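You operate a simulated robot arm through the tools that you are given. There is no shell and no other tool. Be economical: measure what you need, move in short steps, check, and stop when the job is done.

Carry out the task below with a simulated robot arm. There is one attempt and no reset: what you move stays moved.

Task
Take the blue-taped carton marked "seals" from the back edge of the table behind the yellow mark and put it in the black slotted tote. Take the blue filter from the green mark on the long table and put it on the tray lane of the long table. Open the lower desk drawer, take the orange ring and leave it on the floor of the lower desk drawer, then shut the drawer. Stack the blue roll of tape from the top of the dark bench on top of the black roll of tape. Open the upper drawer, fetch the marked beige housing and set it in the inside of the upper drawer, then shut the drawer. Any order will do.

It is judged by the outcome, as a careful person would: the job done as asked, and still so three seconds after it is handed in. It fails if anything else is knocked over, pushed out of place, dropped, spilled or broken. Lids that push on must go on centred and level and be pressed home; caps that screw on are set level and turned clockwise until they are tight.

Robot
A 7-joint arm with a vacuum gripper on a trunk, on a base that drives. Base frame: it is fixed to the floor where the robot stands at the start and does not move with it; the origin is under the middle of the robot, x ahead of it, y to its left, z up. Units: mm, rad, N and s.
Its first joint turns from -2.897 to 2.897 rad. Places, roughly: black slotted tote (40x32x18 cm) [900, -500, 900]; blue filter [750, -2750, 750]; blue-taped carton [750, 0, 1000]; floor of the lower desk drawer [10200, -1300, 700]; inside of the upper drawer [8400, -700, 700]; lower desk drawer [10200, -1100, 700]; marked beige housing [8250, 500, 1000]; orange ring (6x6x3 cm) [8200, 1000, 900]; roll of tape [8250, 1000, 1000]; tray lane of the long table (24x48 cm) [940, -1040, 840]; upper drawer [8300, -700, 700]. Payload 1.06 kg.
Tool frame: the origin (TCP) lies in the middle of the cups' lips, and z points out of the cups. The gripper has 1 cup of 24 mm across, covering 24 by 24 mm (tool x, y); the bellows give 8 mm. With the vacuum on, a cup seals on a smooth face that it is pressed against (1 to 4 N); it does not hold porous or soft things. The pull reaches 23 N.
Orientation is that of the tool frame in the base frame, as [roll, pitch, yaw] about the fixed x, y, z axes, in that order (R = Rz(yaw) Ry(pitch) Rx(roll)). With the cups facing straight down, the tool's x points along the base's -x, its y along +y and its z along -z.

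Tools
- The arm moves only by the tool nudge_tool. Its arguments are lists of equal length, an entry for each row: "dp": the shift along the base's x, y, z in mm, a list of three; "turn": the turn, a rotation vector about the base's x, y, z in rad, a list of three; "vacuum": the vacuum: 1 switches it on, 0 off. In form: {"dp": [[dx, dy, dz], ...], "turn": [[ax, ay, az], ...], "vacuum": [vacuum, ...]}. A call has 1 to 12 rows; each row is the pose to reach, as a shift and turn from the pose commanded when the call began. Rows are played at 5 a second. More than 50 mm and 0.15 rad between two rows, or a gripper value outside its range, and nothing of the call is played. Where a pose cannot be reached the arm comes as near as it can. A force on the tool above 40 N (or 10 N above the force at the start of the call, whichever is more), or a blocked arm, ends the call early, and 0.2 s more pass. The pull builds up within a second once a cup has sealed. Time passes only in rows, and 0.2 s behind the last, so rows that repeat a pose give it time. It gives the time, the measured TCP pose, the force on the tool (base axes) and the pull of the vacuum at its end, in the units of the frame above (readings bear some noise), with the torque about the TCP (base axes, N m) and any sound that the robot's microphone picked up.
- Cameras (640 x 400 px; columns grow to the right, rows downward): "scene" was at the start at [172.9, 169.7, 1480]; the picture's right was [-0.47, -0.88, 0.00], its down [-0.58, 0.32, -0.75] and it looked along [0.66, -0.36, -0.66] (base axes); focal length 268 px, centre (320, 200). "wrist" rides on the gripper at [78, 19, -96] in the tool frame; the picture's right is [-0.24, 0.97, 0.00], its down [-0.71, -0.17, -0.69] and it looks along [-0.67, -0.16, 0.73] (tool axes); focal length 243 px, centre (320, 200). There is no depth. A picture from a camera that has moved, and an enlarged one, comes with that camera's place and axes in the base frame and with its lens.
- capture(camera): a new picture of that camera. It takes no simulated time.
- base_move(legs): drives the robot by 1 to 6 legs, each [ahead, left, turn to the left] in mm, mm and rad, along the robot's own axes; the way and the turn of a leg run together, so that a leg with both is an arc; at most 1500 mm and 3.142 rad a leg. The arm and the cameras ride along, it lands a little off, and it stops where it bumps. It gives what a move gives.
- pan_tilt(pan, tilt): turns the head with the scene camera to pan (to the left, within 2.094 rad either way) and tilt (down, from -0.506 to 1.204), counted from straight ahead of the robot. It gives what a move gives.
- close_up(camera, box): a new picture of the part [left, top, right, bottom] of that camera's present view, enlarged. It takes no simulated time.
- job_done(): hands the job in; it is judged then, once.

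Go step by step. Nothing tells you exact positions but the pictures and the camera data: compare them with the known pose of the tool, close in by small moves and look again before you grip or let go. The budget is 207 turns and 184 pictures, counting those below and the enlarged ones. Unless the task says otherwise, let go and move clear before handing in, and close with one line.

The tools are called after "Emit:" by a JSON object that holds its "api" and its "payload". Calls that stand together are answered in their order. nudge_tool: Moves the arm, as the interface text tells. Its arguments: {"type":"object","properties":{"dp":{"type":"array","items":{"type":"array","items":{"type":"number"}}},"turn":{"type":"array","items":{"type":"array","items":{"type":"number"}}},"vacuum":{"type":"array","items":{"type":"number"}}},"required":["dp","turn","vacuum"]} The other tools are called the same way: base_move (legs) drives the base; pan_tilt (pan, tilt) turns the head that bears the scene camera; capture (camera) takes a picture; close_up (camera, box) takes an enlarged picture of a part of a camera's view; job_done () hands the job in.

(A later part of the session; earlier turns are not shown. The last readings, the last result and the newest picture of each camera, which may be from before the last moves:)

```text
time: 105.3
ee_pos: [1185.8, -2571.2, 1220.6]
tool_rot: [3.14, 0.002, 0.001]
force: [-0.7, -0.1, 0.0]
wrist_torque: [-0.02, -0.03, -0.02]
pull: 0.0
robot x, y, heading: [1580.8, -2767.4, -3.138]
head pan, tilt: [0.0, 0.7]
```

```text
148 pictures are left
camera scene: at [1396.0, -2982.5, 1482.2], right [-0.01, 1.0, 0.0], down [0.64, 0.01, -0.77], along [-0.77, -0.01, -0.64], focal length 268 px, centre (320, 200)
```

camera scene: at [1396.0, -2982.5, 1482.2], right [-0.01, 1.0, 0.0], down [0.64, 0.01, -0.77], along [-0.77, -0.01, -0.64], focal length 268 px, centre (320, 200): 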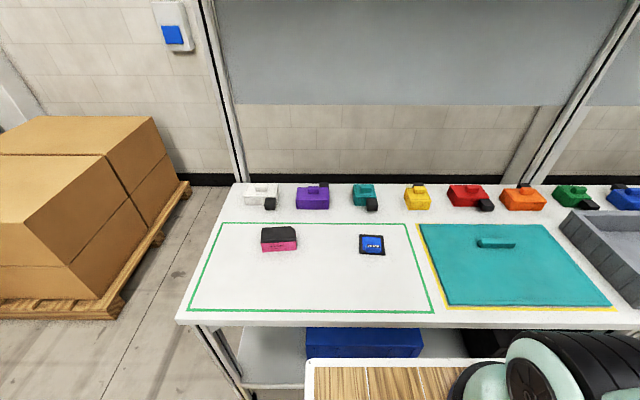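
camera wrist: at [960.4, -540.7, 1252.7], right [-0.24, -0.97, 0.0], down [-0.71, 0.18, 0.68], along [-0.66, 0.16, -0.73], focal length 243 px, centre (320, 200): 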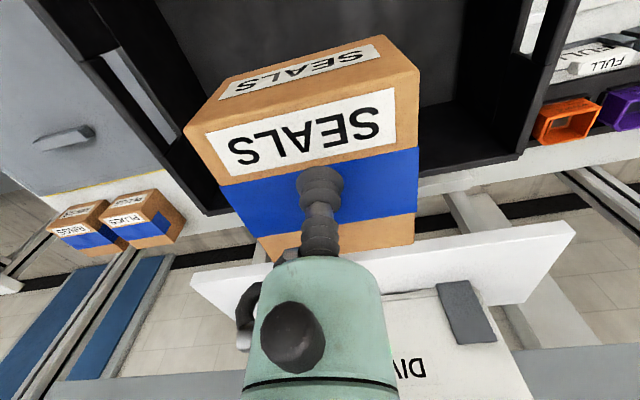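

Filter at about (835,-2829). I bring the tool above it.

Emit:
{"api": "nudge_tool", "payload": {"dp": [[-29, -21, -18], [-58, -42, -36], [-87, -63, -54], [-116, -84, -72], [-145, -105, -90], [-174, -126, -108], [-203, -147, -126], [-232, -168, -144], [-261, -189, -162], [-290, -210, -180], [-320, -234, -190], [-351, -258, -200]], "turn": [[0, 0, 0], [0, 0, 0], [0, 0, 0], [0, 0, 0], [0, 0, 0], [0, 0, 0], [0, 0, 0], [0, 0, 0], [0, 0, 0], [0, 0, 0], [0, 0, 0], [0, 0, 0]], "vacuum": [0, 0, 0, 0, 0, 0, 0, 0, 0, 0, 0, 0]}}

Emit:
{"api": "capture", "payload": {"camera": "wrist"}}

Emit:
{"api": "close_up", "payload": {"camera": "scene", "box": [310, 190, 470, 290]}}

```text
time: 107.9
ee_pos: [833.8, -2831.6, 1021.2]
tool_rot: [3.141, 0.0, -0.002]
force: [0.0, 0.2, 1.1]
wrist_torque: [0.0, -0.01, -0.01]
pull: 0.0
robot x, y, heading: [1575.6, -2772.9, -3.138]
head pan, tilt: [0.0, 0.7]
```

```text
147 pictures are left
camera wrist: at [913.4, -2850.5, 1116.6], right [-0.23, -0.97, 0.0], down [-0.71, 0.17, 0.69], along [-0.67, 0.16, -0.73], focal length 243 px, centre (320, 200)
```

wrist: 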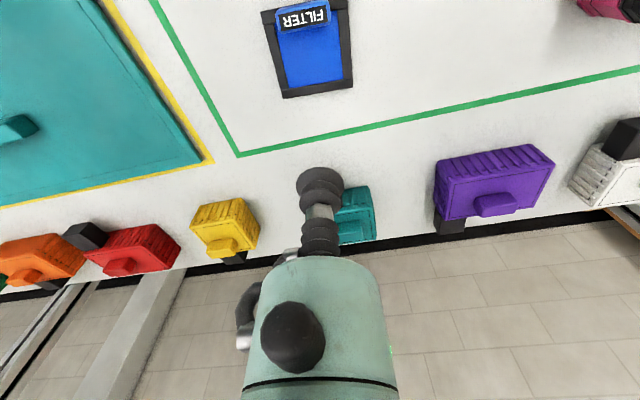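

```text
4.00 times, centred on (390, 240) of scene
camera zoom: at [1396.3, -2982.2, 1482.3], right [-0.01, 1.0, 0.0], down [0.64, 0.0, -0.77], along [-0.77, -0.01, -0.64], focal length 1071 px, centre (40, 40)
```

zoom: 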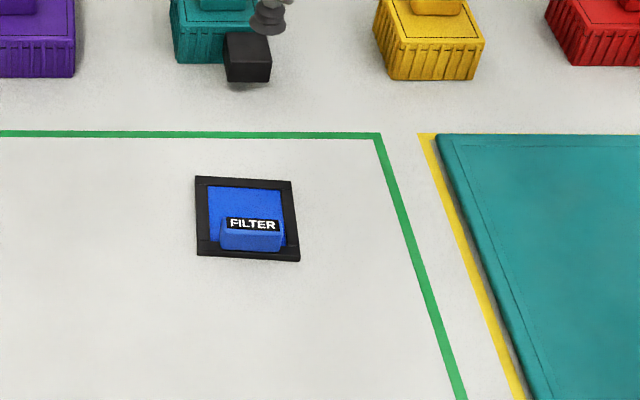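

I want a nearer view of the handle and face; move back +x and lower.

Emit:
{"api": "nudge_tool", "payload": {"dp": [[40, 3, -10], [75, 3, -30], [75, 3, -60], [75, 3, -85]], "turn": [[0, 0, 0], [0, 0, 0], [0, 0, 0], [0, 0, 0]], "vacuum": [0, 0, 0, 0]}}

Emit:
{"api": "capture", "payload": {"camera": "wrist"}}

```text
time: 108.9
ee_pos: [910.8, -2827.4, 935.2]
tool_rot: [3.139, 0.0, 0.003]
force: [-0.5, -0.6, -0.1]
wrist_torque: [0.0, 0.04, -0.02]
pull: 0.0
robot x, y, heading: [1580.3, -2773.7, -3.136]
head pan, tilt: [0.0, 0.7]
```

```text
145 pictures are left
camera wrist: at [989.6, -2846.2, 1030.5], right [-0.23, -0.97, 0.0], down [-0.71, 0.17, 0.68], along [-0.67, 0.16, -0.73], focal length 243 px, centre (320, 200)
```

wrist: 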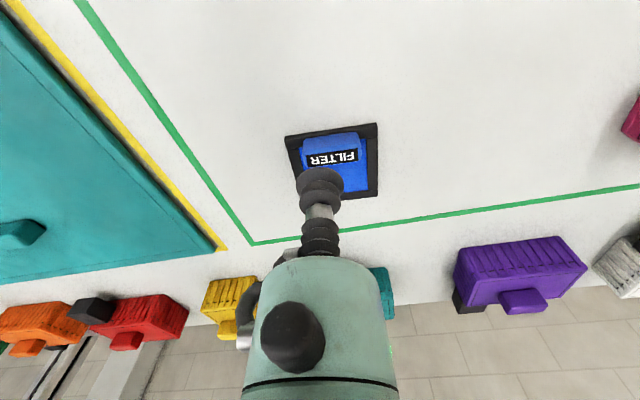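

Emit:
{"api": "close_up", "payload": {"camera": "wrist", "box": [272, 110, 400, 210]}}

Emit:
{"api": "nudge_tool", "payload": {"dp": [[40, -20, 0], [80, -40, 0], [80, -50, -20], [80, -50, -40]], "turn": [[0, 0, 0], [0, 0, 0], [0, 0, 0], [0, 0, 0]], "vacuum": [0, 0, 0, 0]}}

Emit:
{"api": "close_up", "payload": {"camera": "wrist", "box": [160, 100, 400, 250]}}

```text
4.00 times, centred on (336, 160) of wrist
camera zoom: at [989.6, -2846.2, 1030.5], right [-0.23, -0.97, 0.0], down [-0.71, 0.17, 0.68], along [-0.67, 0.16, -0.73], focal length 970 px, centre (256, 360)
```

zoom: 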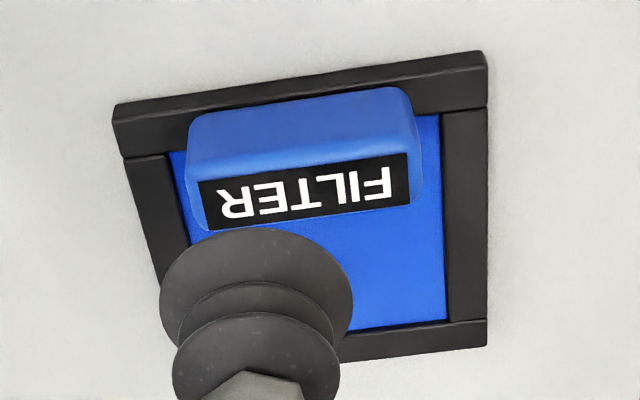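

```text
time: 109.9
ee_pos: [989.3, -2875.6, 895.3]
tool_rot: [3.139, 0.001, 0.002]
force: [-0.6, 0.0, -0.2]
wrist_torque: [0.02, 0.0, -0.01]
pull: 0.0
robot x, y, heading: [1576.9, -2770.2, -3.128]
head pan, tilt: [0.0, 0.7]
```

```text
2.67 times, centred on (280, 175) of wrist
camera zoom: at [1069.1, -2894.0, 990.5], right [-0.24, -0.97, 0.0], down [-0.71, 0.17, 0.68], along [-0.67, 0.16, -0.73], focal length 647 px, centre (427, 267)
```

zoom: 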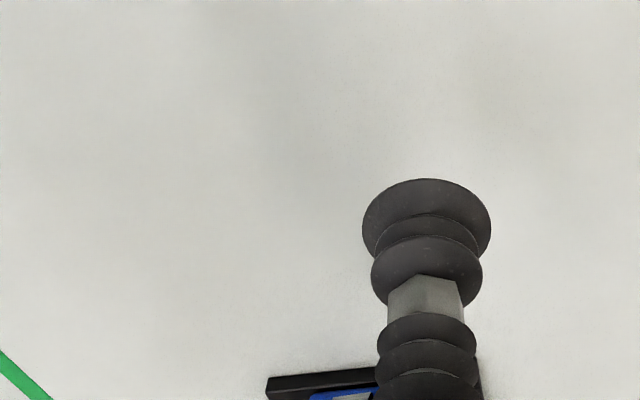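

The handle's top is too thin for the cup, but the blue face behind it is flat, about 50×60 mm, centred near (840,-2830). I position above that.

Emit:
{"api": "nudge_tool", "payload": {"dp": [[0, 0, 40], [-40, 12, 40], [-80, 25, 40], [-120, 38, 40], [-149, 46, 30], [-149, 46, 0], [-149, 46, -25], [-149, 46, -25]], "turn": [[0, 0, 0], [0, 0, 0], [0, 0, 0], [0, 0, 0], [0, 0, 0], [0, 0, 0], [0, 0, 0], [0, 0, 0]], "vacuum": [0, 0, 0, 0, 0, 0, 0, 0]}}

Emit:
{"api": "close_up", "payload": {"camera": "wrist", "box": [200, 80, 440, 230]}}

Emit:
{"api": "close_up", "payload": {"camera": "scene", "box": [310, 190, 470, 290]}}

```text
time: 111.7
ee_pos: [840.0, -2828.8, 871.8]
tool_rot: [3.14, 0.002, -0.001]
force: [-0.7, 0.0, 0.3]
wrist_torque: [0.01, 0.02, 0.0]
pull: 0.0
robot x, y, heading: [1578.5, -2769.9, -3.137]
head pan, tilt: [0.0, 0.7]
```

```text
2.67 times, centred on (320, 155) of wrist
camera zoom: at [919.9, -2849.2, 966.2], right [-0.23, -0.97, 0.0], down [-0.71, 0.17, 0.68], along [-0.67, 0.16, -0.73], focal length 647 px, centre (320, 320)
```

zoom: 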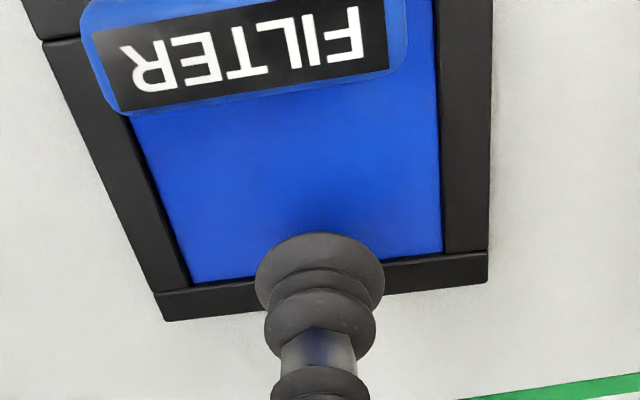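

```text
4.00 times, centred on (390, 240) of scene
camera zoom: at [1396.0, -2982.5, 1482.2], right [-0.01, 1.0, 0.0], down [0.64, 0.0, -0.76], along [-0.76, -0.01, -0.64], focal length 1071 px, centre (40, 40)
```

zoom: 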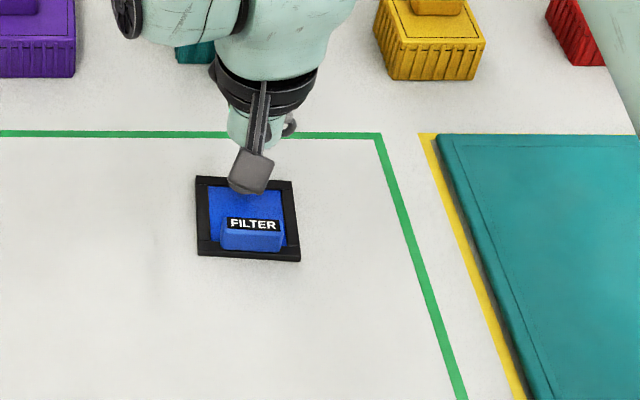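

Aligned with the blue face. I lower slowly with vacuum on.

Emit:
{"api": "nudge_tool", "payload": {"dp": [[2, 4, -12], [2, 4, -20], [2, 4, -26], [2, 4, -32], [2, 4, -36], [2, 4, -40], [2, 4, -42], [2, 4, -42]], "turn": [[0, 0, 0], [0, 0, 0], [0, 0, 0], [0, 0, 0], [0, 0, 0], [0, 0, 0], [0, 0, 0], [0, 0, 0]], "vacuum": [1, 1, 1, 1, 1, 1, 1, 1]}}

```text
time: 112.5
ee_pos: [842.4, -2826.0, 847.4]
tool_rot: [3.14, 0.004, 0.0]
force: [6.0, 0.8, 21.3]
wrist_torque: [0.05, 0.04, -0.01]
pull: 22.8
robot x, y, heading: [1581.0, -2771.5, -3.134]
head pan, tilt: [0.0, 0.7]
stopped in row 4: the force on the tool passed its limit at 48 N (the readings are from after the stop); the commanded pose is now the measured one
```

Sealed (pull 22.8) with the face at z≈850. I lift gently and check.

Emit:
{"api": "nudge_tool", "payload": {"dp": [[0, 0, 4], [0, 0, 10], [0, 0, 30], [0, 0, 70], [0, 0, 110], [0, 0, 150], [0, 0, 190], [0, 0, 190]], "turn": [[0, 0, 0], [0, 0, 0], [0, 0, 0], [0, 0, 0], [0, 0, 0], [0, 0, 0], [0, 0, 0], [0, 0, 0]], "vacuum": [1, 1, 1, 1, 1, 1, 1, 1]}}

Emit:
{"api": "capture", "payload": {"camera": "wrist"}}

Emit:
{"api": "capture", "payload": {"camera": "scene"}}

```text
time: 114.3
ee_pos: [842.1, -2824.2, 1039.5]
tool_rot: [3.14, 0.001, 0.001]
force: [-0.7, 0.5, -0.2]
wrist_torque: [0.0, 0.0, 0.05]
pull: 22.8
robot x, y, heading: [1581.1, -2768.6, -3.134]
head pan, tilt: [0.0, 0.7]
```

```text
140 pictures are left
camera wrist: at [922.4, -2843.7, 1133.4], right [-0.23, -0.97, 0.0], down [-0.71, 0.17, 0.69], along [-0.67, 0.16, -0.73], focal length 243 px, centre (320, 200)
```

wrist: 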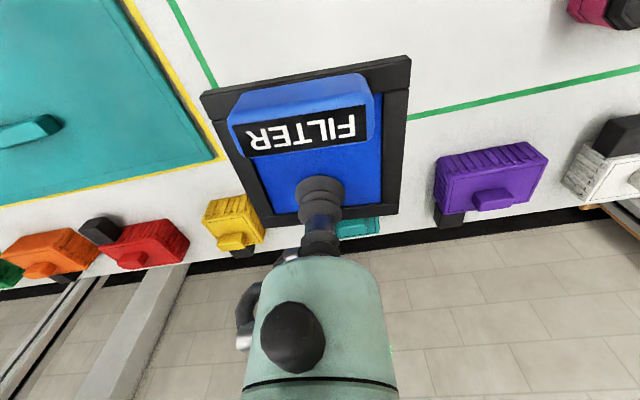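

```text
139 pictures are left
camera scene: at [1395.9, -2982.5, 1482.2], right [-0.01, 1.0, 0.0], down [0.64, 0.0, -0.76], along [-0.76, -0.01, -0.64], focal length 268 px, centre (320, 200)
```

scene: 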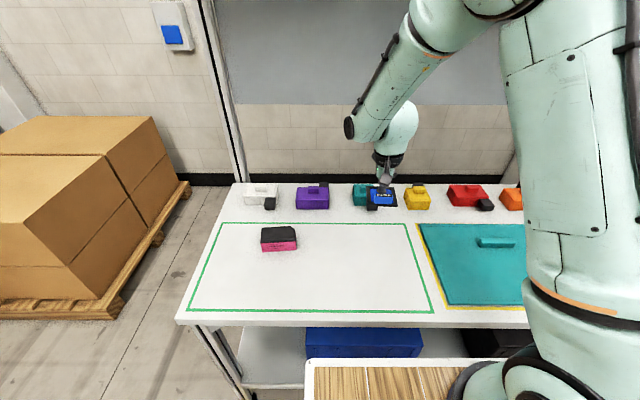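

The filter is firmly held. I retract, drive back right toward the tray lane and look.

Emit:
{"api": "nudge_tool", "payload": {"dp": [[30, 15, 15], [60, 30, 30], [90, 45, 45], [120, 60, 60], [150, 75, 75], [180, 90, 90], [210, 105, 105], [240, 120, 120], [270, 135, 135], [290, 150, 140]], "turn": [[0, 0, 0], [0, 0, 0], [0, 0, 0], [0, 0, 0], [0, 0, 0], [0, 0, 0], [0, 0, 0], [0, 0, 0], [0, 0, 0], [0, 0, 0]], "vacuum": [1, 1, 1, 1, 1, 1, 1, 1, 1, 1]}}

Emit:
{"api": "base_move", "payload": {"legs": [[0, -850, 0], [0, -830, 0]]}}

Emit:
{"api": "pan_tilt", "payload": {"pan": 0.1, "tilt": 0.8}}

Emit:
{"api": "capture", "payload": {"camera": "scene"}}

```text
time: 116.5
ee_pos: [1132.0, -2676.9, 1175.4]
tool_rot: [3.138, 0.003, 0.01]
force: [0.5, 2.1, -1.5]
wrist_torque: [-0.17, 0.0, 0.02]
pull: 22.8
robot x, y, heading: [1583.3, -2770.8, -3.136]
head pan, tilt: [0.0, 0.7]
```

```text
time: 125.1
ee_pos: [1098.8, -1006.3, 1175.2]
tool_rot: [3.139, 0.001, 0.017]
force: [-0.2, -0.5, -0.8]
wrist_torque: [0.01, 0.0, 0.03]
pull: 23.0
robot x, y, heading: [1549.1, -1091.4, -3.115]
head pan, tilt: [0.0, 0.7]
```

```text
time: 125.7
ee_pos: [1097.1, -1006.2, 1176.4]
tool_rot: [3.14, 0.004, 0.017]
force: [0.2, 0.4, -1.0]
wrist_torque: [0.01, 0.01, 0.0]
pull: 22.7
robot x, y, heading: [1545.3, -1092.0, -3.117]
head pan, tilt: [0.099, 0.799]
```

```text
138 pictures are left
camera scene: at [1370.8, -1316.2, 1474.0], right [-0.12, 0.99, 0.0], down [0.71, 0.09, -0.7], along [-0.69, -0.09, -0.72], focal length 268 px, centre (320, 200)
```

scene: 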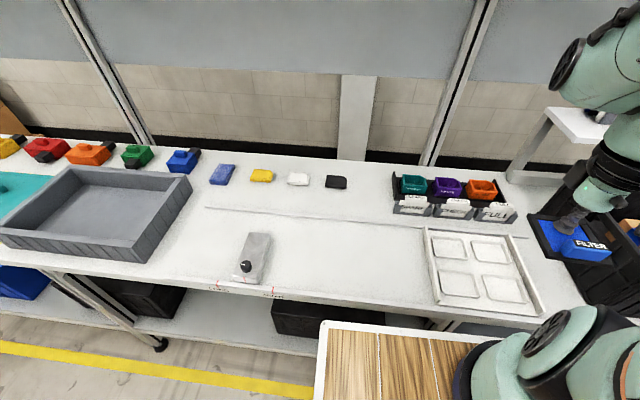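

I zoom in on the lane area, with its markings at the front edge.

Emit:
{"api": "close_up", "payload": {"camera": "scene", "box": [180, 190, 580, 330]}}

Emit:
{"api": "close_up", "payload": {"camera": "scene", "box": [190, 220, 310, 300]}}

```text
1.60 times, centred on (380, 260) of scene
camera zoom: at [1370.8, -1316.2, 1474.0], right [-0.12, 0.99, 0.0], down [0.71, 0.09, -0.7], along [-0.69, -0.09, -0.72], focal length 428 px, centre (224, 104)
```

zoom: 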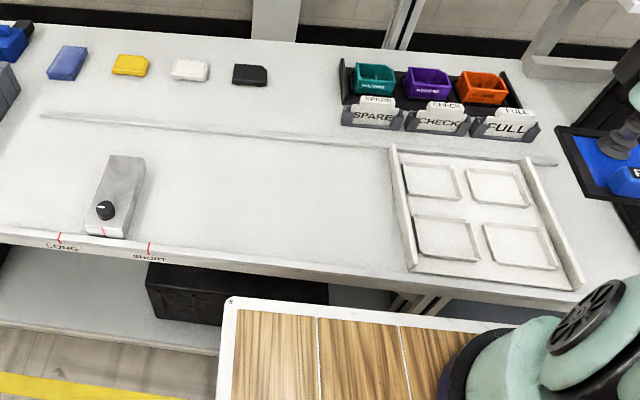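

```text
5.00 times, centred on (250, 260) of scene
camera zoom: at [1370.8, -1316.2, 1474.0], right [-0.12, 0.99, 0.0], down [0.71, 0.09, -0.7], along [-0.69, -0.09, -0.72], focal length 1339 px, centre (670, -100)
```

zoom: 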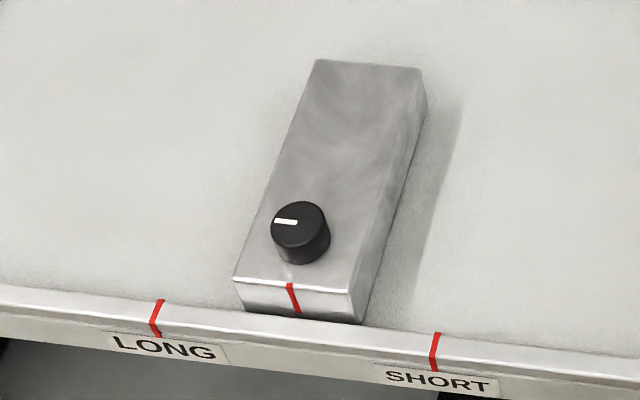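

The lane's free part lies left of the white tray (tray edge y≈-1072). I'll place the filter at about (945,-1165).

Emit:
{"api": "nudge_tool", "payload": {"dp": [[-25, -27, -10], [-50, -54, -20], [-75, -81, -30], [-100, -108, -40], [-125, -135, -60], [-152, -159, -90], [-152, -159, -135], [-152, -159, -180], [-152, -159, -225], [-152, -159, -265], [-152, -159, -295], [-152, -159, -295]], "turn": [[0, 0, 0], [0, 0, 0], [0, 0, 0], [0, 0, 0], [0, 0, 0], [0, 0, 0], [0, 0, 0], [0, 0, 0], [0, 0, 0], [0, 0, 0], [0, 0, 0], [0, 0, 0]], "vacuum": [1, 1, 1, 1, 1, 1, 1, 1, 1, 1, 1, 1]}}

Emit:
{"api": "capture", "payload": {"camera": "scene"}}

Emit:
{"api": "capture", "payload": {"camera": "wrist"}}

```text
time: 128.3
ee_pos: [947.4, -1165.3, 880.2]
tool_rot: [3.14, 0.003, 0.02]
force: [0.8, 0.4, -0.1]
wrist_torque: [0.0, 0.0, -0.01]
pull: 22.5
robot x, y, heading: [1544.8, -1095.5, -3.119]
head pan, tilt: [0.099, 0.799]
```

```text
135 pictures are left
camera scene: at [1370.8, -1316.2, 1473.9], right [-0.12, 0.99, 0.0], down [0.71, 0.09, -0.7], along [-0.69, -0.09, -0.72], focal length 268 px, centre (320, 200)
```

scene: 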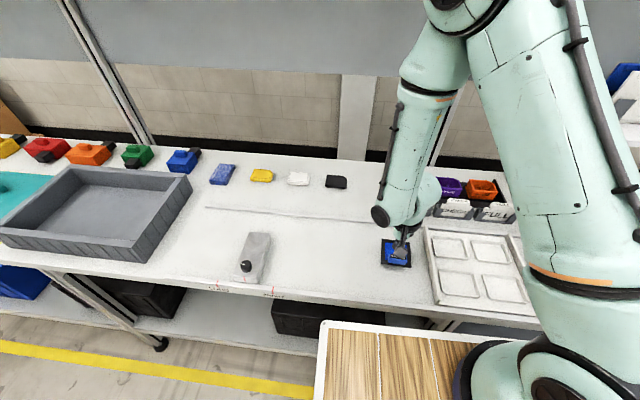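

```text
134 pictures are left
camera wrist: at [1026.9, -1182.7, 974.6], right [-0.22, -0.98, 0.0], down [-0.71, 0.16, 0.69], along [-0.67, 0.15, -0.73], focal length 243 px, centre (320, 200)
```

wrist: 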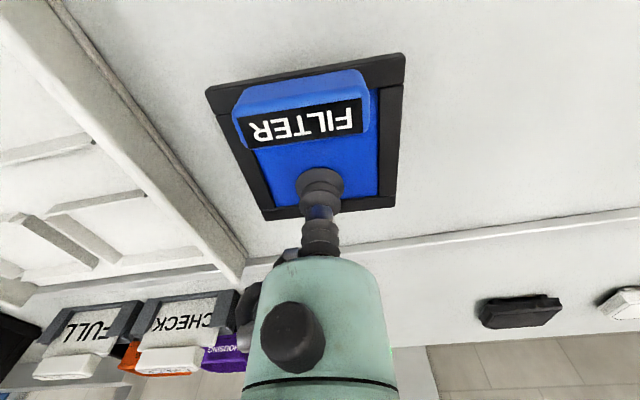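

Clear of the tray and rail. Lower the last bit slowly.

Emit:
{"api": "nudge_tool", "payload": {"dp": [[0, 0, -8], [0, 0, -16], [0, 0, -22], [0, 0, -26], [0, 0, -29], [0, 0, -32], [0, 0, -35], [0, 0, -35]], "turn": [[0, 0, 0], [0, 0, 0], [0, 0, 0], [0, 0, 0], [0, 0, 0], [0, 0, 0], [0, 0, 0], [0, 0, 0]], "vacuum": [1, 1, 1, 1, 1, 1, 1, 1]}}

```text
time: 129.9
ee_pos: [946.6, -1165.2, 848.1]
tool_rot: [3.137, 0.006, 0.017]
force: [4.1, 0.3, 26.3]
wrist_torque: [0.04, 0.02, 0.07]
pull: 22.7
robot x, y, heading: [1544.9, -1090.3, -3.117]
head pan, tilt: [0.099, 0.799]
stopped in row 7: the force on the tool passed its limit at 49 N (the readings are from after the stop); the commanded pose is now the measured one
```

Contact is made. Release and retreat up and back.

Emit:
{"api": "nudge_tool", "payload": {"dp": [[0, 0, 3], [0, 0, 3], [0, 0, 3], [0, 0, 3], [0, 0, 12], [0, 0, 40], [0, 0, 85], [0, 0, 130], [0, 0, 175], [0, 0, 220], [30, 20, 255], [65, 40, 285]], "turn": [[0, 0, 0], [0, 0, 0], [0, 0, 0], [0, 0, 0], [0, 0, 0], [0, 0, 0], [0, 0, 0], [0, 0, 0], [0, 0, 0], [0, 0, 0], [0, 0, 0], [0, 0, 0]], "vacuum": [0, 0, 0, 0, 0, 0, 0, 0, 0, 0, 0, 0]}}

Emit:
{"api": "capture", "payload": {"camera": "scene"}}

```text
refused: row 11 steps farther than a row can; nothing moved
```

```text
133 pictures are left
camera scene: at [1371.6, -1316.1, 1474.1], right [-0.12, 0.99, 0.0], down [0.71, 0.09, -0.7], along [-0.69, -0.09, -0.72], focal length 268 px, centre (320, 200)
```

scene: 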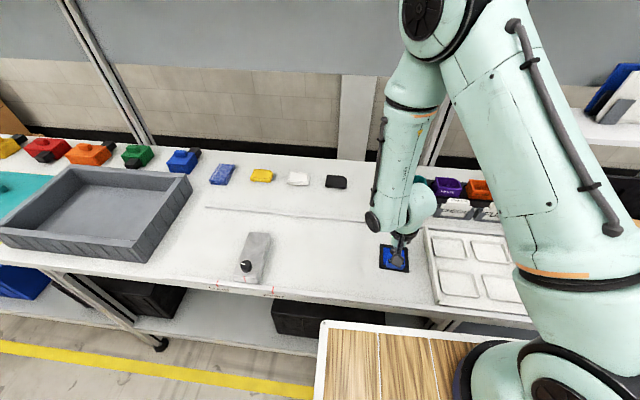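

Emit:
{"api": "nudge_tool", "payload": {"dp": [[0, 0, 3], [0, 0, 3], [0, 0, 3], [0, 0, 3], [0, 0, 12], [0, 0, 40], [0, 0, 85], [0, 0, 130], [0, 0, 175], [0, 0, 220], [25, 20, 250], [50, 40, 280]], "turn": [[0, 0, 0], [0, 0, 0], [0, 0, 0], [0, 0, 0], [0, 0, 0], [0, 0, 0], [0, 0, 0], [0, 0, 0], [0, 0, 0], [0, 0, 0], [0, 0, 0], [0, 0, 0]], "vacuum": [0, 0, 0, 0, 0, 0, 0, 0, 0, 0, 0, 0]}}

Emit:
{"api": "nudge_tool", "payload": {"dp": [[28, 30, 10], [56, 60, 20], [84, 90, 30], [112, 120, 40], [140, 150, 50], [160, 180, 60]], "turn": [[0, 0, 0], [0, 0, 0], [0, 0, 0], [0, 0, 0], [0, 0, 0], [0, 0, 0]], "vacuum": [0, 0, 0, 0, 0, 0]}}

Emit:
{"api": "capture", "payload": {"camera": "scene"}}

```text
time: 132.5
ee_pos: [998.9, -1125.6, 1126.9]
tool_rot: [3.137, 0.006, 0.018]
force: [0.2, 0.1, 0.6]
wrist_torque: [-0.03, 0.0, -0.03]
pull: 0.0
robot x, y, heading: [1544.3, -1094.5, -3.113]
head pan, tilt: [0.099, 0.799]
```

```text
time: 133.9
ee_pos: [1129.1, -1077.1, 1178.5]
tool_rot: [3.061, 0.01, 0.804]
force: [-0.5, 0.2, 0.2]
wrist_torque: [0.04, 0.01, -0.02]
pull: 0.0
robot x, y, heading: [1550.3, -1093.9, -3.121]
head pan, tilt: [0.099, 0.799]
stopped in row 6: the arm was blocked; the commanded pose is now the measured one
```

```text
132 pictures are left
camera scene: at [1416.9, -1381.6, 1477.3], right [-0.91, 0.41, 0.0], down [0.28, 0.63, -0.73], along [-0.3, -0.66, -0.69], focal length 268 px, centre (320, 200)
```

scene: 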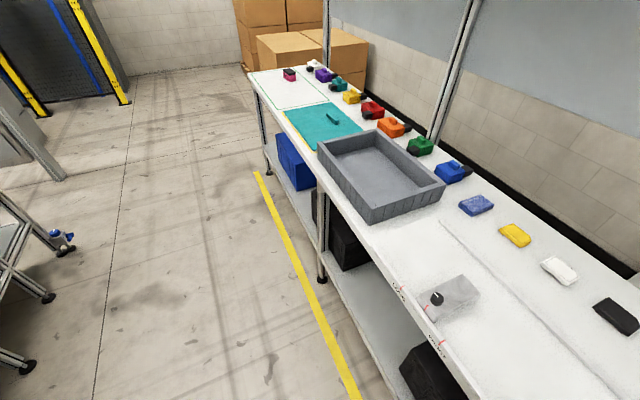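

The elbow brushed the head. I move the arm right, unwinding the tool yaw, then view.

Emit:
{"api": "nudge_tool", "payload": {"dp": [[0, 40, 0], [0, 80, 10], [0, 120, 20], [10, 150, 30], [20, 170, 40], [30, 180, 40], [40, 190, 40]], "turn": [[0, 0, -0.12], [0, 0, -0.24], [0, 0, -0.36], [0, 0, -0.48], [0, 0, -0.6], [0, 0, -0.72], [0, 0, -0.8]], "vacuum": [0, 0, 0, 0, 0, 0, 0]}}

Emit:
{"api": "pan_tilt", "payload": {"pan": 0.2, "tilt": 0.7}}

Emit:
{"api": "capture", "payload": {"camera": "scene"}}

```text
time: 134.3
ee_pos: [1132.8, -1078.7, 1178.1]
tool_rot: [3.031, 0.015, 0.952]
force: [-0.6, -0.1, 0.0]
wrist_torque: [0.02, 0.03, 0.01]
pull: 0.1
robot x, y, heading: [1546.8, -1092.4, -3.118]
head pan, tilt: [0.099, 0.799]
stopped in row 2: the arm was blocked; the commanded pose is now the measured one
```

```text
time: 135.0
ee_pos: [1133.2, -1077.5, 1177.5]
tool_rot: [3.035, 0.013, 0.946]
force: [0.1, 0.3, 0.5]
wrist_torque: [0.0, 0.01, 0.02]
pull: 0.1
robot x, y, heading: [1549.8, -1093.5, -3.119]
head pan, tilt: [0.201, 0.7]
```

```text
131 pictures are left
camera scene: at [1414.2, -1384.6, 1485.9], right [-0.91, 0.42, 0.0], down [0.26, 0.55, -0.79], along [-0.33, -0.72, -0.61], focal length 268 px, centre (320, 200)
```

scene: 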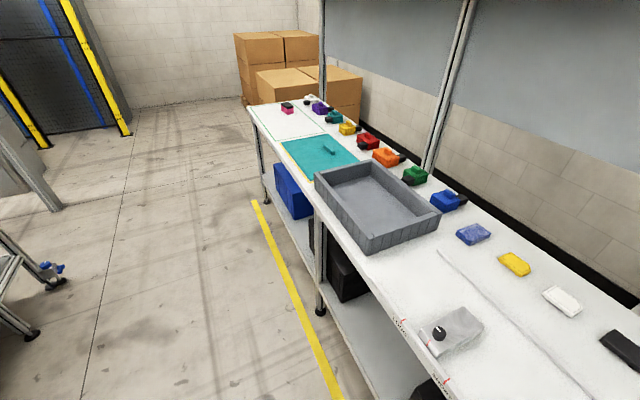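

The elbow is against the head. I pan the head fully left to give room and extend the arm outward.

Emit:
{"api": "pan_tilt", "payload": {"pan": 1.9, "tilt": 0.5}}

Emit:
{"api": "nudge_tool", "payload": {"dp": [[-40, 0, 0], [-80, 0, 0], [-120, 0, 0], [-120, 40, 0], [-120, 80, 0], [-120, 110, 0]], "turn": [[0, 0, 0], [0, 0, 0], [0, 0, 0], [0, 0, 0], [0, 0, 0], [0, 0, 0]], "vacuum": [0, 0, 0, 0, 0, 0]}}

Emit:
{"api": "capture", "payload": {"camera": "scene"}}

```text
time: 136.8
ee_pos: [1133.3, -1077.1, 1177.2]
tool_rot: [3.037, 0.012, 0.945]
force: [0.4, 0.0, 0.6]
wrist_torque: [-0.02, 0.01, 0.01]
pull: 0.1
robot x, y, heading: [1546.5, -1092.3, -3.118]
head pan, tilt: [1.901, 0.499]
```

```text
time: 138.2
ee_pos: [1014.1, -966.3, 1178.4]
tool_rot: [3.039, 0.013, 0.944]
force: [-0.3, 0.2, -0.3]
wrist_torque: [-0.03, 0.02, 0.01]
pull: 0.0
robot x, y, heading: [1549.0, -1090.1, -3.117]
head pan, tilt: [1.901, 0.499]
```

```text
130 pictures are left
camera scene: at [1482.0, -1391.6, 1499.9], right [-0.94, -0.35, 0.0], down [-0.17, 0.45, -0.88], along [0.3, -0.82, -0.48], focal length 268 px, centre (320, 200)
```

scene: 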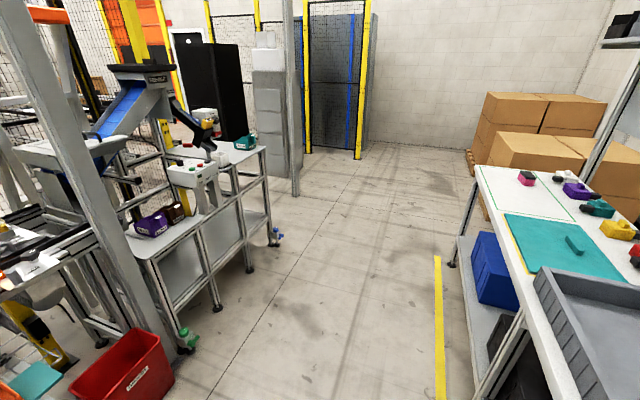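

Free. Now unwind the yaw and bring the arm to the front-right carry position.

Emit:
{"api": "nudge_tool", "payload": {"dp": [[0, 12, 6], [0, 24, 12], [0, 36, 18], [0, 48, 24], [0, 60, 30], [0, 72, 36], [0, 84, 42], [0, 86, 42]], "turn": [[0, 0, -0.12], [0, 0, -0.24], [0, 0, -0.36], [0, 0, -0.48], [0, 0, -0.6], [0, 0, -0.72], [0, 0, -0.84], [0, 0, -0.924]], "vacuum": [0, 0, 0, 0, 0, 0, 0, 0]}}

Emit:
{"api": "nudge_tool", "payload": {"dp": [[35, 0, 0], [70, 0, 0], [105, 0, 0], [140, 0, 0], [155, 0, 0]], "turn": [[0.05, 0, 0], [0.1, 0, 0], [0.1, 0, 0], [0.1, 0, 0], [0.1, 0, 0]], "vacuum": [0, 0, 0, 0, 0]}}

Emit:
{"api": "pan_tilt", "payload": {"pan": 0.4, "tilt": 0.7}}

Emit:
{"api": "capture", "payload": {"camera": "scene"}}

```text
time: 139.9
ee_pos: [1011.3, -879.5, 1218.4]
tool_rot: [3.038, 0.013, 0.019]
force: [-0.8, -0.1, -1.0]
wrist_torque: [0.04, 0.01, -0.01]
pull: 0.0
robot x, y, heading: [1545.3, -1094.6, -3.118]
head pan, tilt: [1.901, 0.499]
```

```text
time: 141.2
ee_pos: [1166.3, -878.5, 1219.1]
tool_rot: [3.14, 0.01, 0.022]
force: [0.8, 0.4, -0.2]
wrist_torque: [0.0, 0.0, 0.01]
pull: 0.0
robot x, y, heading: [1549.3, -1092.8, -3.116]
head pan, tilt: [1.901, 0.499]
```

```text
time: 142.8
ee_pos: [1165.8, -878.9, 1220.3]
tool_rot: [3.138, 0.011, 0.02]
force: [-0.2, 0.8, 0.2]
wrist_torque: [0.03, 0.0, 0.02]
pull: 0.0
robot x, y, heading: [1546.1, -1095.6, -3.118]
head pan, tilt: [0.4, 0.7]
```

```text
129 pictures are left
camera scene: at [1373.0, -1340.8, 1482.2], right [-0.41, 0.91, 0.0], down [0.59, 0.26, -0.77], along [-0.7, -0.31, -0.64], focal length 268 px, centre (320, 200)
```

scene: 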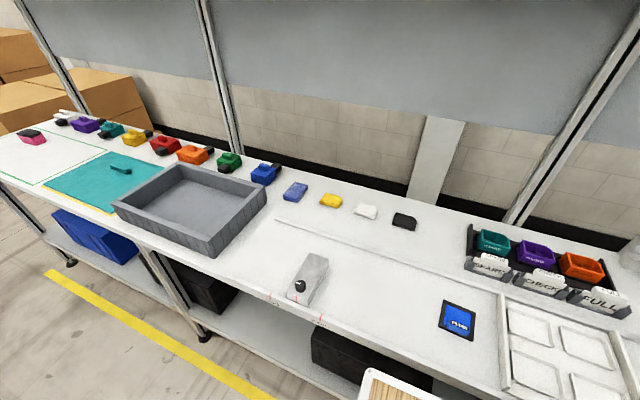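

Filter rests in the lane. Next is the far area at x≈8000; I back off, turn around and survey routes.

Emit:
{"api": "base_move", "payload": {"legs": [[-200, 0, 0], [0, 0, -1.57]]}}

Emit:
{"api": "pan_tilt", "payload": {"pan": 0.0, "tilt": 0.2}}

Emit:
{"api": "capture", "payload": {"camera": "scene"}}

Emit:
{"api": "pan_tilt", "payload": {"pan": -0.8, "tilt": 0.2}}

Emit:
{"api": "capture", "payload": {"camera": "scene"}}

```text
time: 148.2
ee_pos: [1961.2, -707.6, 1220.1]
tool_rot: [3.139, 0.01, -1.544]
force: [0.6, 0.1, 0.2]
wrist_torque: [0.0, -0.01, -0.03]
pull: 0.1
robot x, y, heading: [1746.0, -1089.2, 1.601]
head pan, tilt: [0.4, 0.7]
```

```text
time: 149.1
ee_pos: [1961.1, -707.1, 1219.7]
tool_rot: [3.138, 0.012, -1.544]
force: [-0.6, -0.9, 0.2]
wrist_torque: [0.0, -0.02, 0.01]
pull: 0.0
robot x, y, heading: [1747.2, -1090.8, 1.599]
head pan, tilt: [0.0, 0.201]
```

```text
128 pictures are left
camera scene: at [1530.9, -901.9, 1527.5], right [1.0, 0.03, 0.0], down [0.01, -0.2, -0.98], along [-0.03, 0.98, -0.2], focal length 268 px, centre (320, 200)
```

scene: 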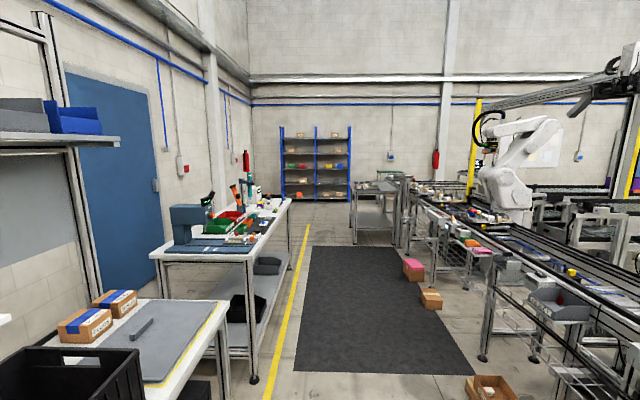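

```text
time: 150.2
ee_pos: [1959.1, -707.0, 1220.4]
tool_rot: [3.14, 0.01, -1.543]
force: [0.1, 0.0, -0.1]
wrist_torque: [-0.01, 0.01, -0.03]
pull: 0.1
robot x, y, heading: [1747.9, -1087.3, 1.597]
head pan, tilt: [-0.799, 0.201]
```

```text
127 pictures are left
camera scene: at [1598.4, -928.3, 1527.6], right [0.72, -0.7, 0.0], down [-0.14, -0.14, -0.98], along [0.68, 0.7, -0.2], focal length 268 px, centre (320, 200)
```

scene: 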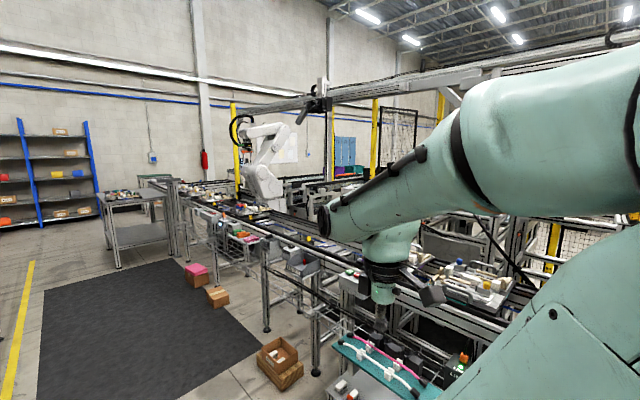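

The far left end of the aisle looks open toward +x (past the computer table). I drive up the aisle in stages.

Emit:
{"api": "base_move", "payload": {"legs": [[0, 170, -0.027], [1500, 0, 0], [1500, 0, 0]]}}

```text
time: 165.8
ee_pos: [1754.4, 2304.2, 1219.7]
tool_rot: [3.136, 0.011, -1.541]
force: [0.5, -0.3, 0.1]
wrist_torque: [-0.01, -0.01, -0.01]
pull: 0.0
robot x, y, heading: [1541.4, 1921.3, 1.6]
head pan, tilt: [-0.799, 0.201]
```

Emit:
{"api": "base_move", "payload": {"legs": [[0, 0, -0.03], [1500, 0, 0], [1400, 0, 0]]}}

Emit:
{"api": "base_move", "payload": {"legs": [[0, 0, -1.57]]}}

Emit:
{"api": "pan_tilt", "payload": {"pan": 0.0, "tilt": 0.3}}

Emit:
{"api": "capture", "payload": {"camera": "scene"}}

```text
time: 180.3
ee_pos: [1830.1, 5209.5, 1220.6]
tool_rot: [3.137, 0.011, -1.606]
force: [-0.5, -0.2, 0.3]
wrist_torque: [0.0, -0.02, 0.0]
pull: 0.1
robot x, y, heading: [1591.4, 4840.8, 1.537]
head pan, tilt: [-0.799, 0.201]
```

```text
time: 184.6
ee_pos: [1952.2, 4590.6, 1220.5]
tool_rot: [3.139, 0.01, 3.066]
force: [-0.4, 0.3, -0.1]
wrist_torque: [0.0, 0.0, -0.02]
pull: 0.0
robot x, y, heading: [1592.9, 4842.0, -0.076]
head pan, tilt: [-0.799, 0.201]
```

```text
time: 185.7
ee_pos: [1952.7, 4589.2, 1219.2]
tool_rot: [3.137, 0.011, 3.065]
force: [-0.6, -0.2, 0.1]
wrist_torque: [0.05, 0.01, -0.01]
pull: 0.0
robot x, y, heading: [1594.2, 4840.0, -0.08]
head pan, tilt: [0.0, 0.3]
```

```text
126 pictures are left
camera scene: at [1801.9, 5035.5, 1518.3], right [-0.08, -1.0, 0.0], down [-0.29, 0.02, -0.96], along [0.95, -0.07, -0.3], focal length 268 px, centre (320, 200)
```

scene: 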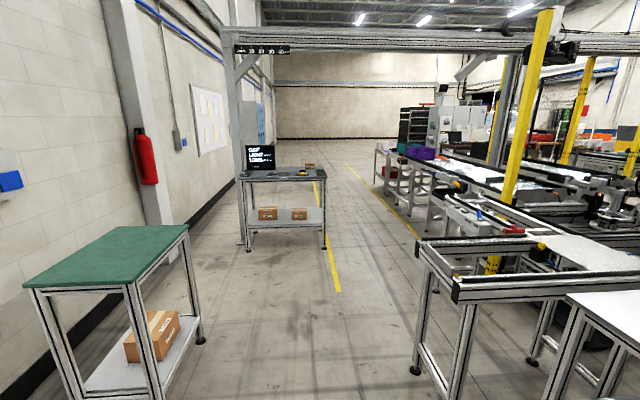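

The corridor is clear between the conveyor frame corner and computer table. I drive along y≈4840, then shift right past the table.

Emit:
{"api": "base_move", "payload": {"legs": [[0, 0, 0.08], [1000, 0, 0], [900, 0, 0], [700, -600, 0], [1200, -50, 0]]}}

Emit:
{"api": "pan_tilt", "payload": {"pan": -0.4, "tilt": 0.3}}

Emit:
{"api": "capture", "payload": {"camera": "scene"}}

```text
time: 205.8
ee_pos: [5799.2, 4087.6, 1218.7]
tool_rot: [3.141, 0.011, -3.088]
force: [0.8, -0.2, -0.1]
wrist_torque: [0.01, 0.0, 0.01]
pull: 0.0
robot x, y, heading: [5409.9, 4290.6, 0.054]
head pan, tilt: [0.0, 0.3]
```

```text
time: 206.7
ee_pos: [5799.8, 4088.7, 1219.6]
tool_rot: [3.137, 0.012, -3.088]
force: [-0.3, -0.8, 0.2]
wrist_torque: [0.01, 0.03, -0.02]
pull: 0.1
robot x, y, heading: [5408.0, 4288.3, 0.055]
head pan, tilt: [-0.4, 0.3]
```

```text
125 pictures are left
camera scene: at [5586.2, 4473.2, 1518.3], right [-0.34, -0.94, 0.0], down [-0.28, 0.1, -0.96], along [0.9, -0.32, -0.3], focal length 268 px, centre (320, 200)
```

scene: 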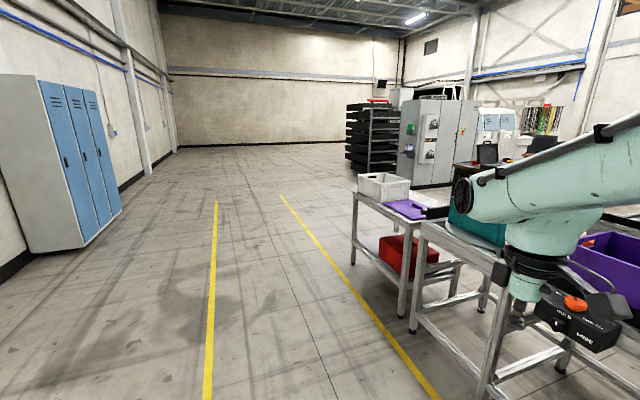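

Path is clear. I drive on to x≈8700, turn right, and look.

Emit:
{"api": "base_move", "payload": {"legs": [[0, 0, -0.05], [1500, 0, 0], [1500, 0, 0], [300, 0, 0], [0, 0, -1.2]]}}

Emit:
{"api": "pan_tilt", "payload": {"pan": 0.0, "tilt": 0.2}}

Emit:
{"api": "capture", "payload": {"camera": "scene"}}

Emit:
{"api": "pan_tilt", "payload": {"pan": -0.7, "tilt": 0.3}}

Emit:
{"api": "capture", "payload": {"camera": "scene"}}

```text
time: 226.2
ee_pos: [8611.7, 3849.4, 1219.5]
tool_rot: [3.138, 0.01, 1.922]
force: [0.2, -0.3, -1.1]
wrist_torque: [0.0, -0.02, 0.0]
pull: 0.0
robot x, y, heading: [8694.0, 4277.5, -1.22]
head pan, tilt: [-0.4, 0.3]
```

```text
time: 227.0
ee_pos: [8611.0, 3848.6, 1219.6]
tool_rot: [3.138, 0.01, 1.923]
force: [0.3, -0.3, 1.1]
wrist_torque: [0.0, 0.0, -0.04]
pull: 0.0
robot x, y, heading: [8697.2, 4278.7, -1.217]
head pan, tilt: [0.0, 0.201]
```

```text
124 pictures are left
camera scene: at [8954.3, 4169.5, 1527.6], right [-0.94, -0.34, 0.0], down [-0.07, 0.19, -0.98], along [0.34, -0.92, -0.2], focal length 268 px, centre (320, 200)
```

scene: 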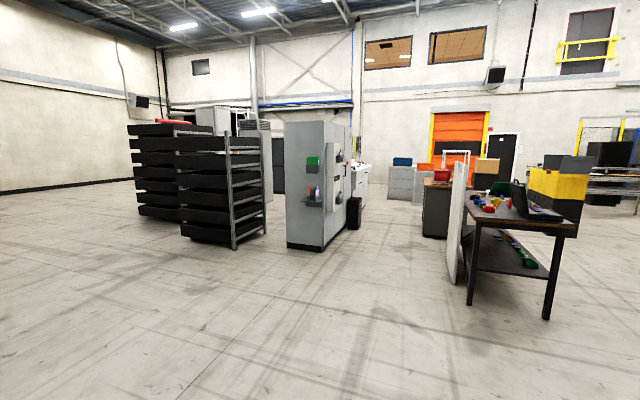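

```text
time: 228.1
ee_pos: [8611.9, 3850.4, 1220.2]
tool_rot: [3.138, 0.011, 1.922]
force: [0.2, -0.4, -0.2]
wrist_torque: [-0.02, -0.01, -0.01]
pull: 0.0
robot x, y, heading: [8693.1, 4276.9, -1.22]
head pan, tilt: [-0.7, 0.3]
```

```text
123 pictures are left
camera scene: at [8890.4, 4169.2, 1518.3], right [-0.94, 0.34, 0.0], down [0.1, 0.28, -0.96], along [-0.32, -0.9, -0.3], focal length 268 px, centre (320, 200)
```

scene: 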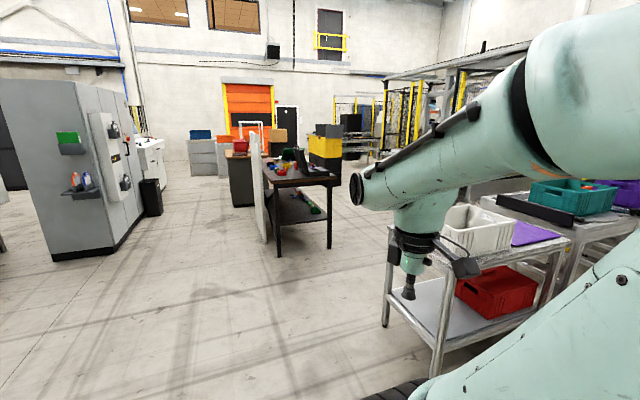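

The dark bench spans about x 7800–8420, y 0–1450. I approach closer to view it and the drawers.

Emit:
{"api": "base_move", "payload": {"legs": [[0, 0, -0.35], [1500, 0, 0], [200, 0, 0]]}}

Emit:
{"api": "pan_tilt", "payload": {"pan": -0.2, "tilt": 0.4}}

Emit:
{"api": "capture", "payload": {"camera": "scene"}}

Emit:
{"api": "pan_tilt", "payload": {"pan": 0.5, "tilt": 0.3}}

Emit:
{"api": "capture", "payload": {"camera": "scene"}}

```text
time: 237.6
ee_pos: [8428.7, 2249.0, 1218.9]
tool_rot: [3.138, 0.011, 1.542]
force: [0.0, -0.6, -0.6]
wrist_torque: [-0.03, -0.02, 0.01]
pull: 0.1
robot x, y, heading: [8659.4, 2614.0, -1.599]
head pan, tilt: [-0.7, 0.3]
```

```text
time: 238.6
ee_pos: [8429.6, 2248.7, 1218.7]
tool_rot: [3.137, 0.011, 1.542]
force: [-0.9, 0.5, -0.4]
wrist_torque: [0.02, -0.01, 0.01]
pull: 0.0
robot x, y, heading: [8664.2, 2617.5, -1.597]
head pan, tilt: [-0.201, 0.4]
```

```text
122 pictures are left
camera scene: at [8847.7, 2421.9, 1509.1], right [-0.97, 0.23, 0.0], down [0.09, 0.38, -0.92], along [-0.21, -0.9, -0.39], focal length 268 px, centre (320, 200)
```

scene: 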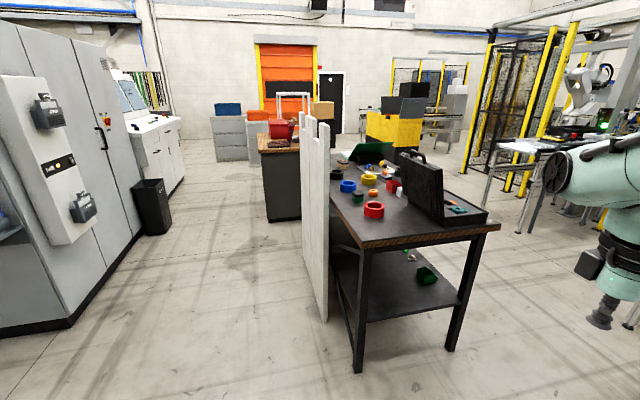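

```text
time: 239.6
ee_pos: [8429.4, 2249.1, 1219.7]
tool_rot: [3.138, 0.013, 1.541]
force: [1.3, 0.7, 0.2]
wrist_torque: [0.02, 0.0, 0.0]
pull: 0.0
robot x, y, heading: [8662.6, 2616.2, -1.597]
head pan, tilt: [0.499, 0.3]
```

```text
121 pictures are left
camera scene: at [8911.1, 2428.9, 1518.3], right [-0.89, -0.45, 0.0], down [-0.13, 0.26, -0.96], along [0.43, -0.85, -0.3], focal length 268 px, centre (320, 200)
```

scene: 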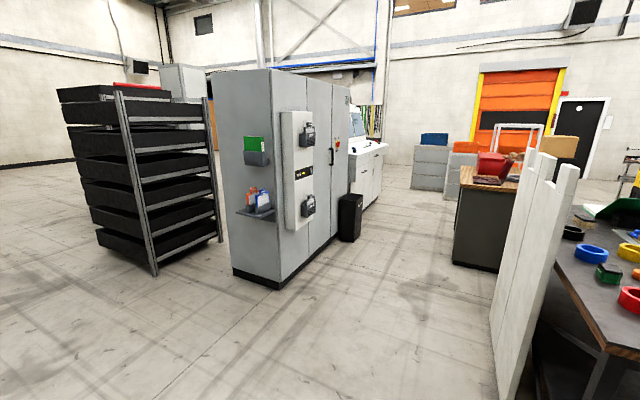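

I zoom in on the bench top to identify the tapes, ring and housing.

Emit:
{"api": "pan_tilt", "payload": {"pan": -0.3, "tilt": 0.4}}

Emit:
{"api": "close_up", "payload": {"camera": "scene", "box": [240, 120, 480, 270]}}

```text
time: 240.8
ee_pos: [8428.7, 2248.9, 1219.7]
tool_rot: [3.138, 0.011, 1.543]
force: [0.1, -0.2, -0.3]
wrist_torque: [0.01, 0.01, -0.03]
pull: 0.2
robot x, y, heading: [8663.6, 2617.7, -1.595]
head pan, tilt: [-0.3, 0.4]
```

```text
2.67 times, centred on (360, 195) of scene
camera zoom: at [8839.0, 2424.3, 1509.0], right [-0.95, 0.32, 0.0], down [0.12, 0.37, -0.92], along [-0.3, -0.87, -0.39], focal length 714 px, centre (213, 213)
```

zoom: 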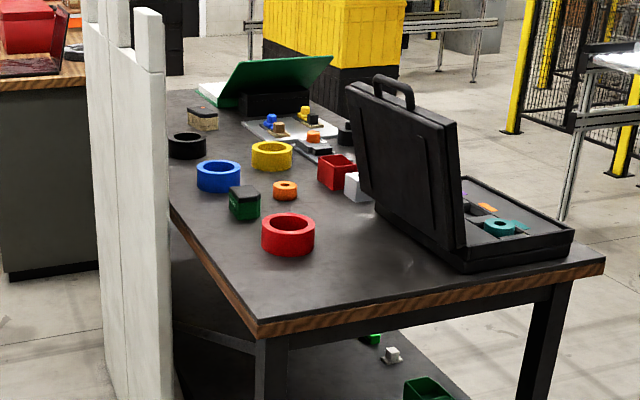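

Found: blue tape ≈(8300,914), black tape ≈(8307,658), small orange ring ≈(8180,1022), beige housing ≈(8168,392). The white board blocks the +x side, so I go round to the -x side.

Emit:
{"api": "base_move", "payload": {"legs": [[500, 0, 0.025], [0, -1450, 0], [600, 0, 0], [600, 0, 0]]}}

Emit:
{"api": "pan_tilt", "payload": {"pan": 0.6, "tilt": 0.4}}

Emit:
{"api": "capture", "payload": {"camera": "scene"}}

```text
time: 256.6
ee_pos: [6995.1, 509.8, 1220.1]
tool_rot: [3.137, 0.012, 1.581]
force: [0.6, 0.7, 0.2]
wrist_torque: [0.02, 0.03, 0.01]
pull: 0.0
robot x, y, heading: [7214.7, 885.3, -1.557]
head pan, tilt: [-0.3, 0.4]
```

```text
time: 257.8
ee_pos: [6994.3, 509.5, 1220.1]
tool_rot: [3.138, 0.011, 1.58]
force: [0.7, 0.4, -0.4]
wrist_torque: [0.0, 0.0, -0.01]
pull: 0.0
robot x, y, heading: [7209.5, 890.3, -1.557]
head pan, tilt: [0.6, 0.4]
```

```text
119 pictures are left
camera scene: at [7476.0, 714.0, 1509.0], right [-0.82, -0.57, 0.0], down [-0.22, 0.32, -0.92], along [0.53, -0.75, -0.39], focal length 268 px, centre (320, 200)
```

scene: 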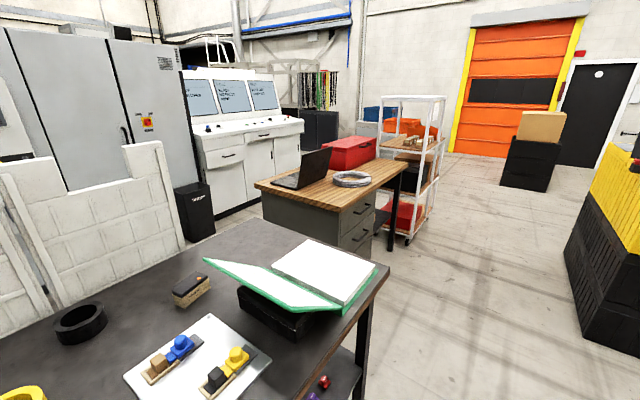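

I turn left to face the bench.

Emit:
{"api": "base_move", "payload": {"legs": [[0, 0, 1.557]]}}

Emit:
{"api": "pan_tilt", "payload": {"pan": -0.3, "tilt": 0.6}}

Emit:
{"api": "capture", "payload": {"camera": "scene"}}

```text
time: 262.0
ee_pos: [7588.3, 664.9, 1219.2]
tool_rot: [3.137, 0.01, 3.141]
force: [0.1, -0.7, -0.7]
wrist_torque: [0.03, 0.02, 0.03]
pull: 0.1
robot x, y, heading: [7213.7, 888.9, 0.002]
head pan, tilt: [0.6, 0.4]
```

```text
time: 263.2
ee_pos: [7589.1, 665.0, 1219.7]
tool_rot: [3.139, 0.011, 3.141]
force: [0.2, -0.1, 0.4]
wrist_torque: [-0.01, 0.0, 0.0]
pull: 0.0
robot x, y, heading: [7212.9, 887.3, -0.001]
head pan, tilt: [-0.3, 0.6]
```

```text
118 pictures are left
camera scene: at [7396.0, 1071.8, 1490.8], right [-0.29, -0.96, 0.0], down [-0.54, 0.17, -0.83], along [0.79, -0.24, -0.56], focal length 268 px, centre (320, 200)
```

scene: 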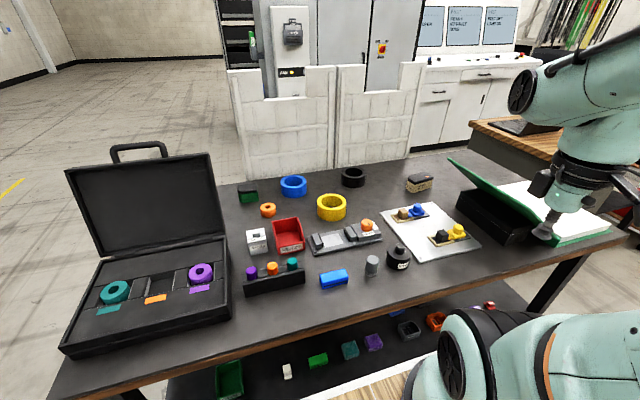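

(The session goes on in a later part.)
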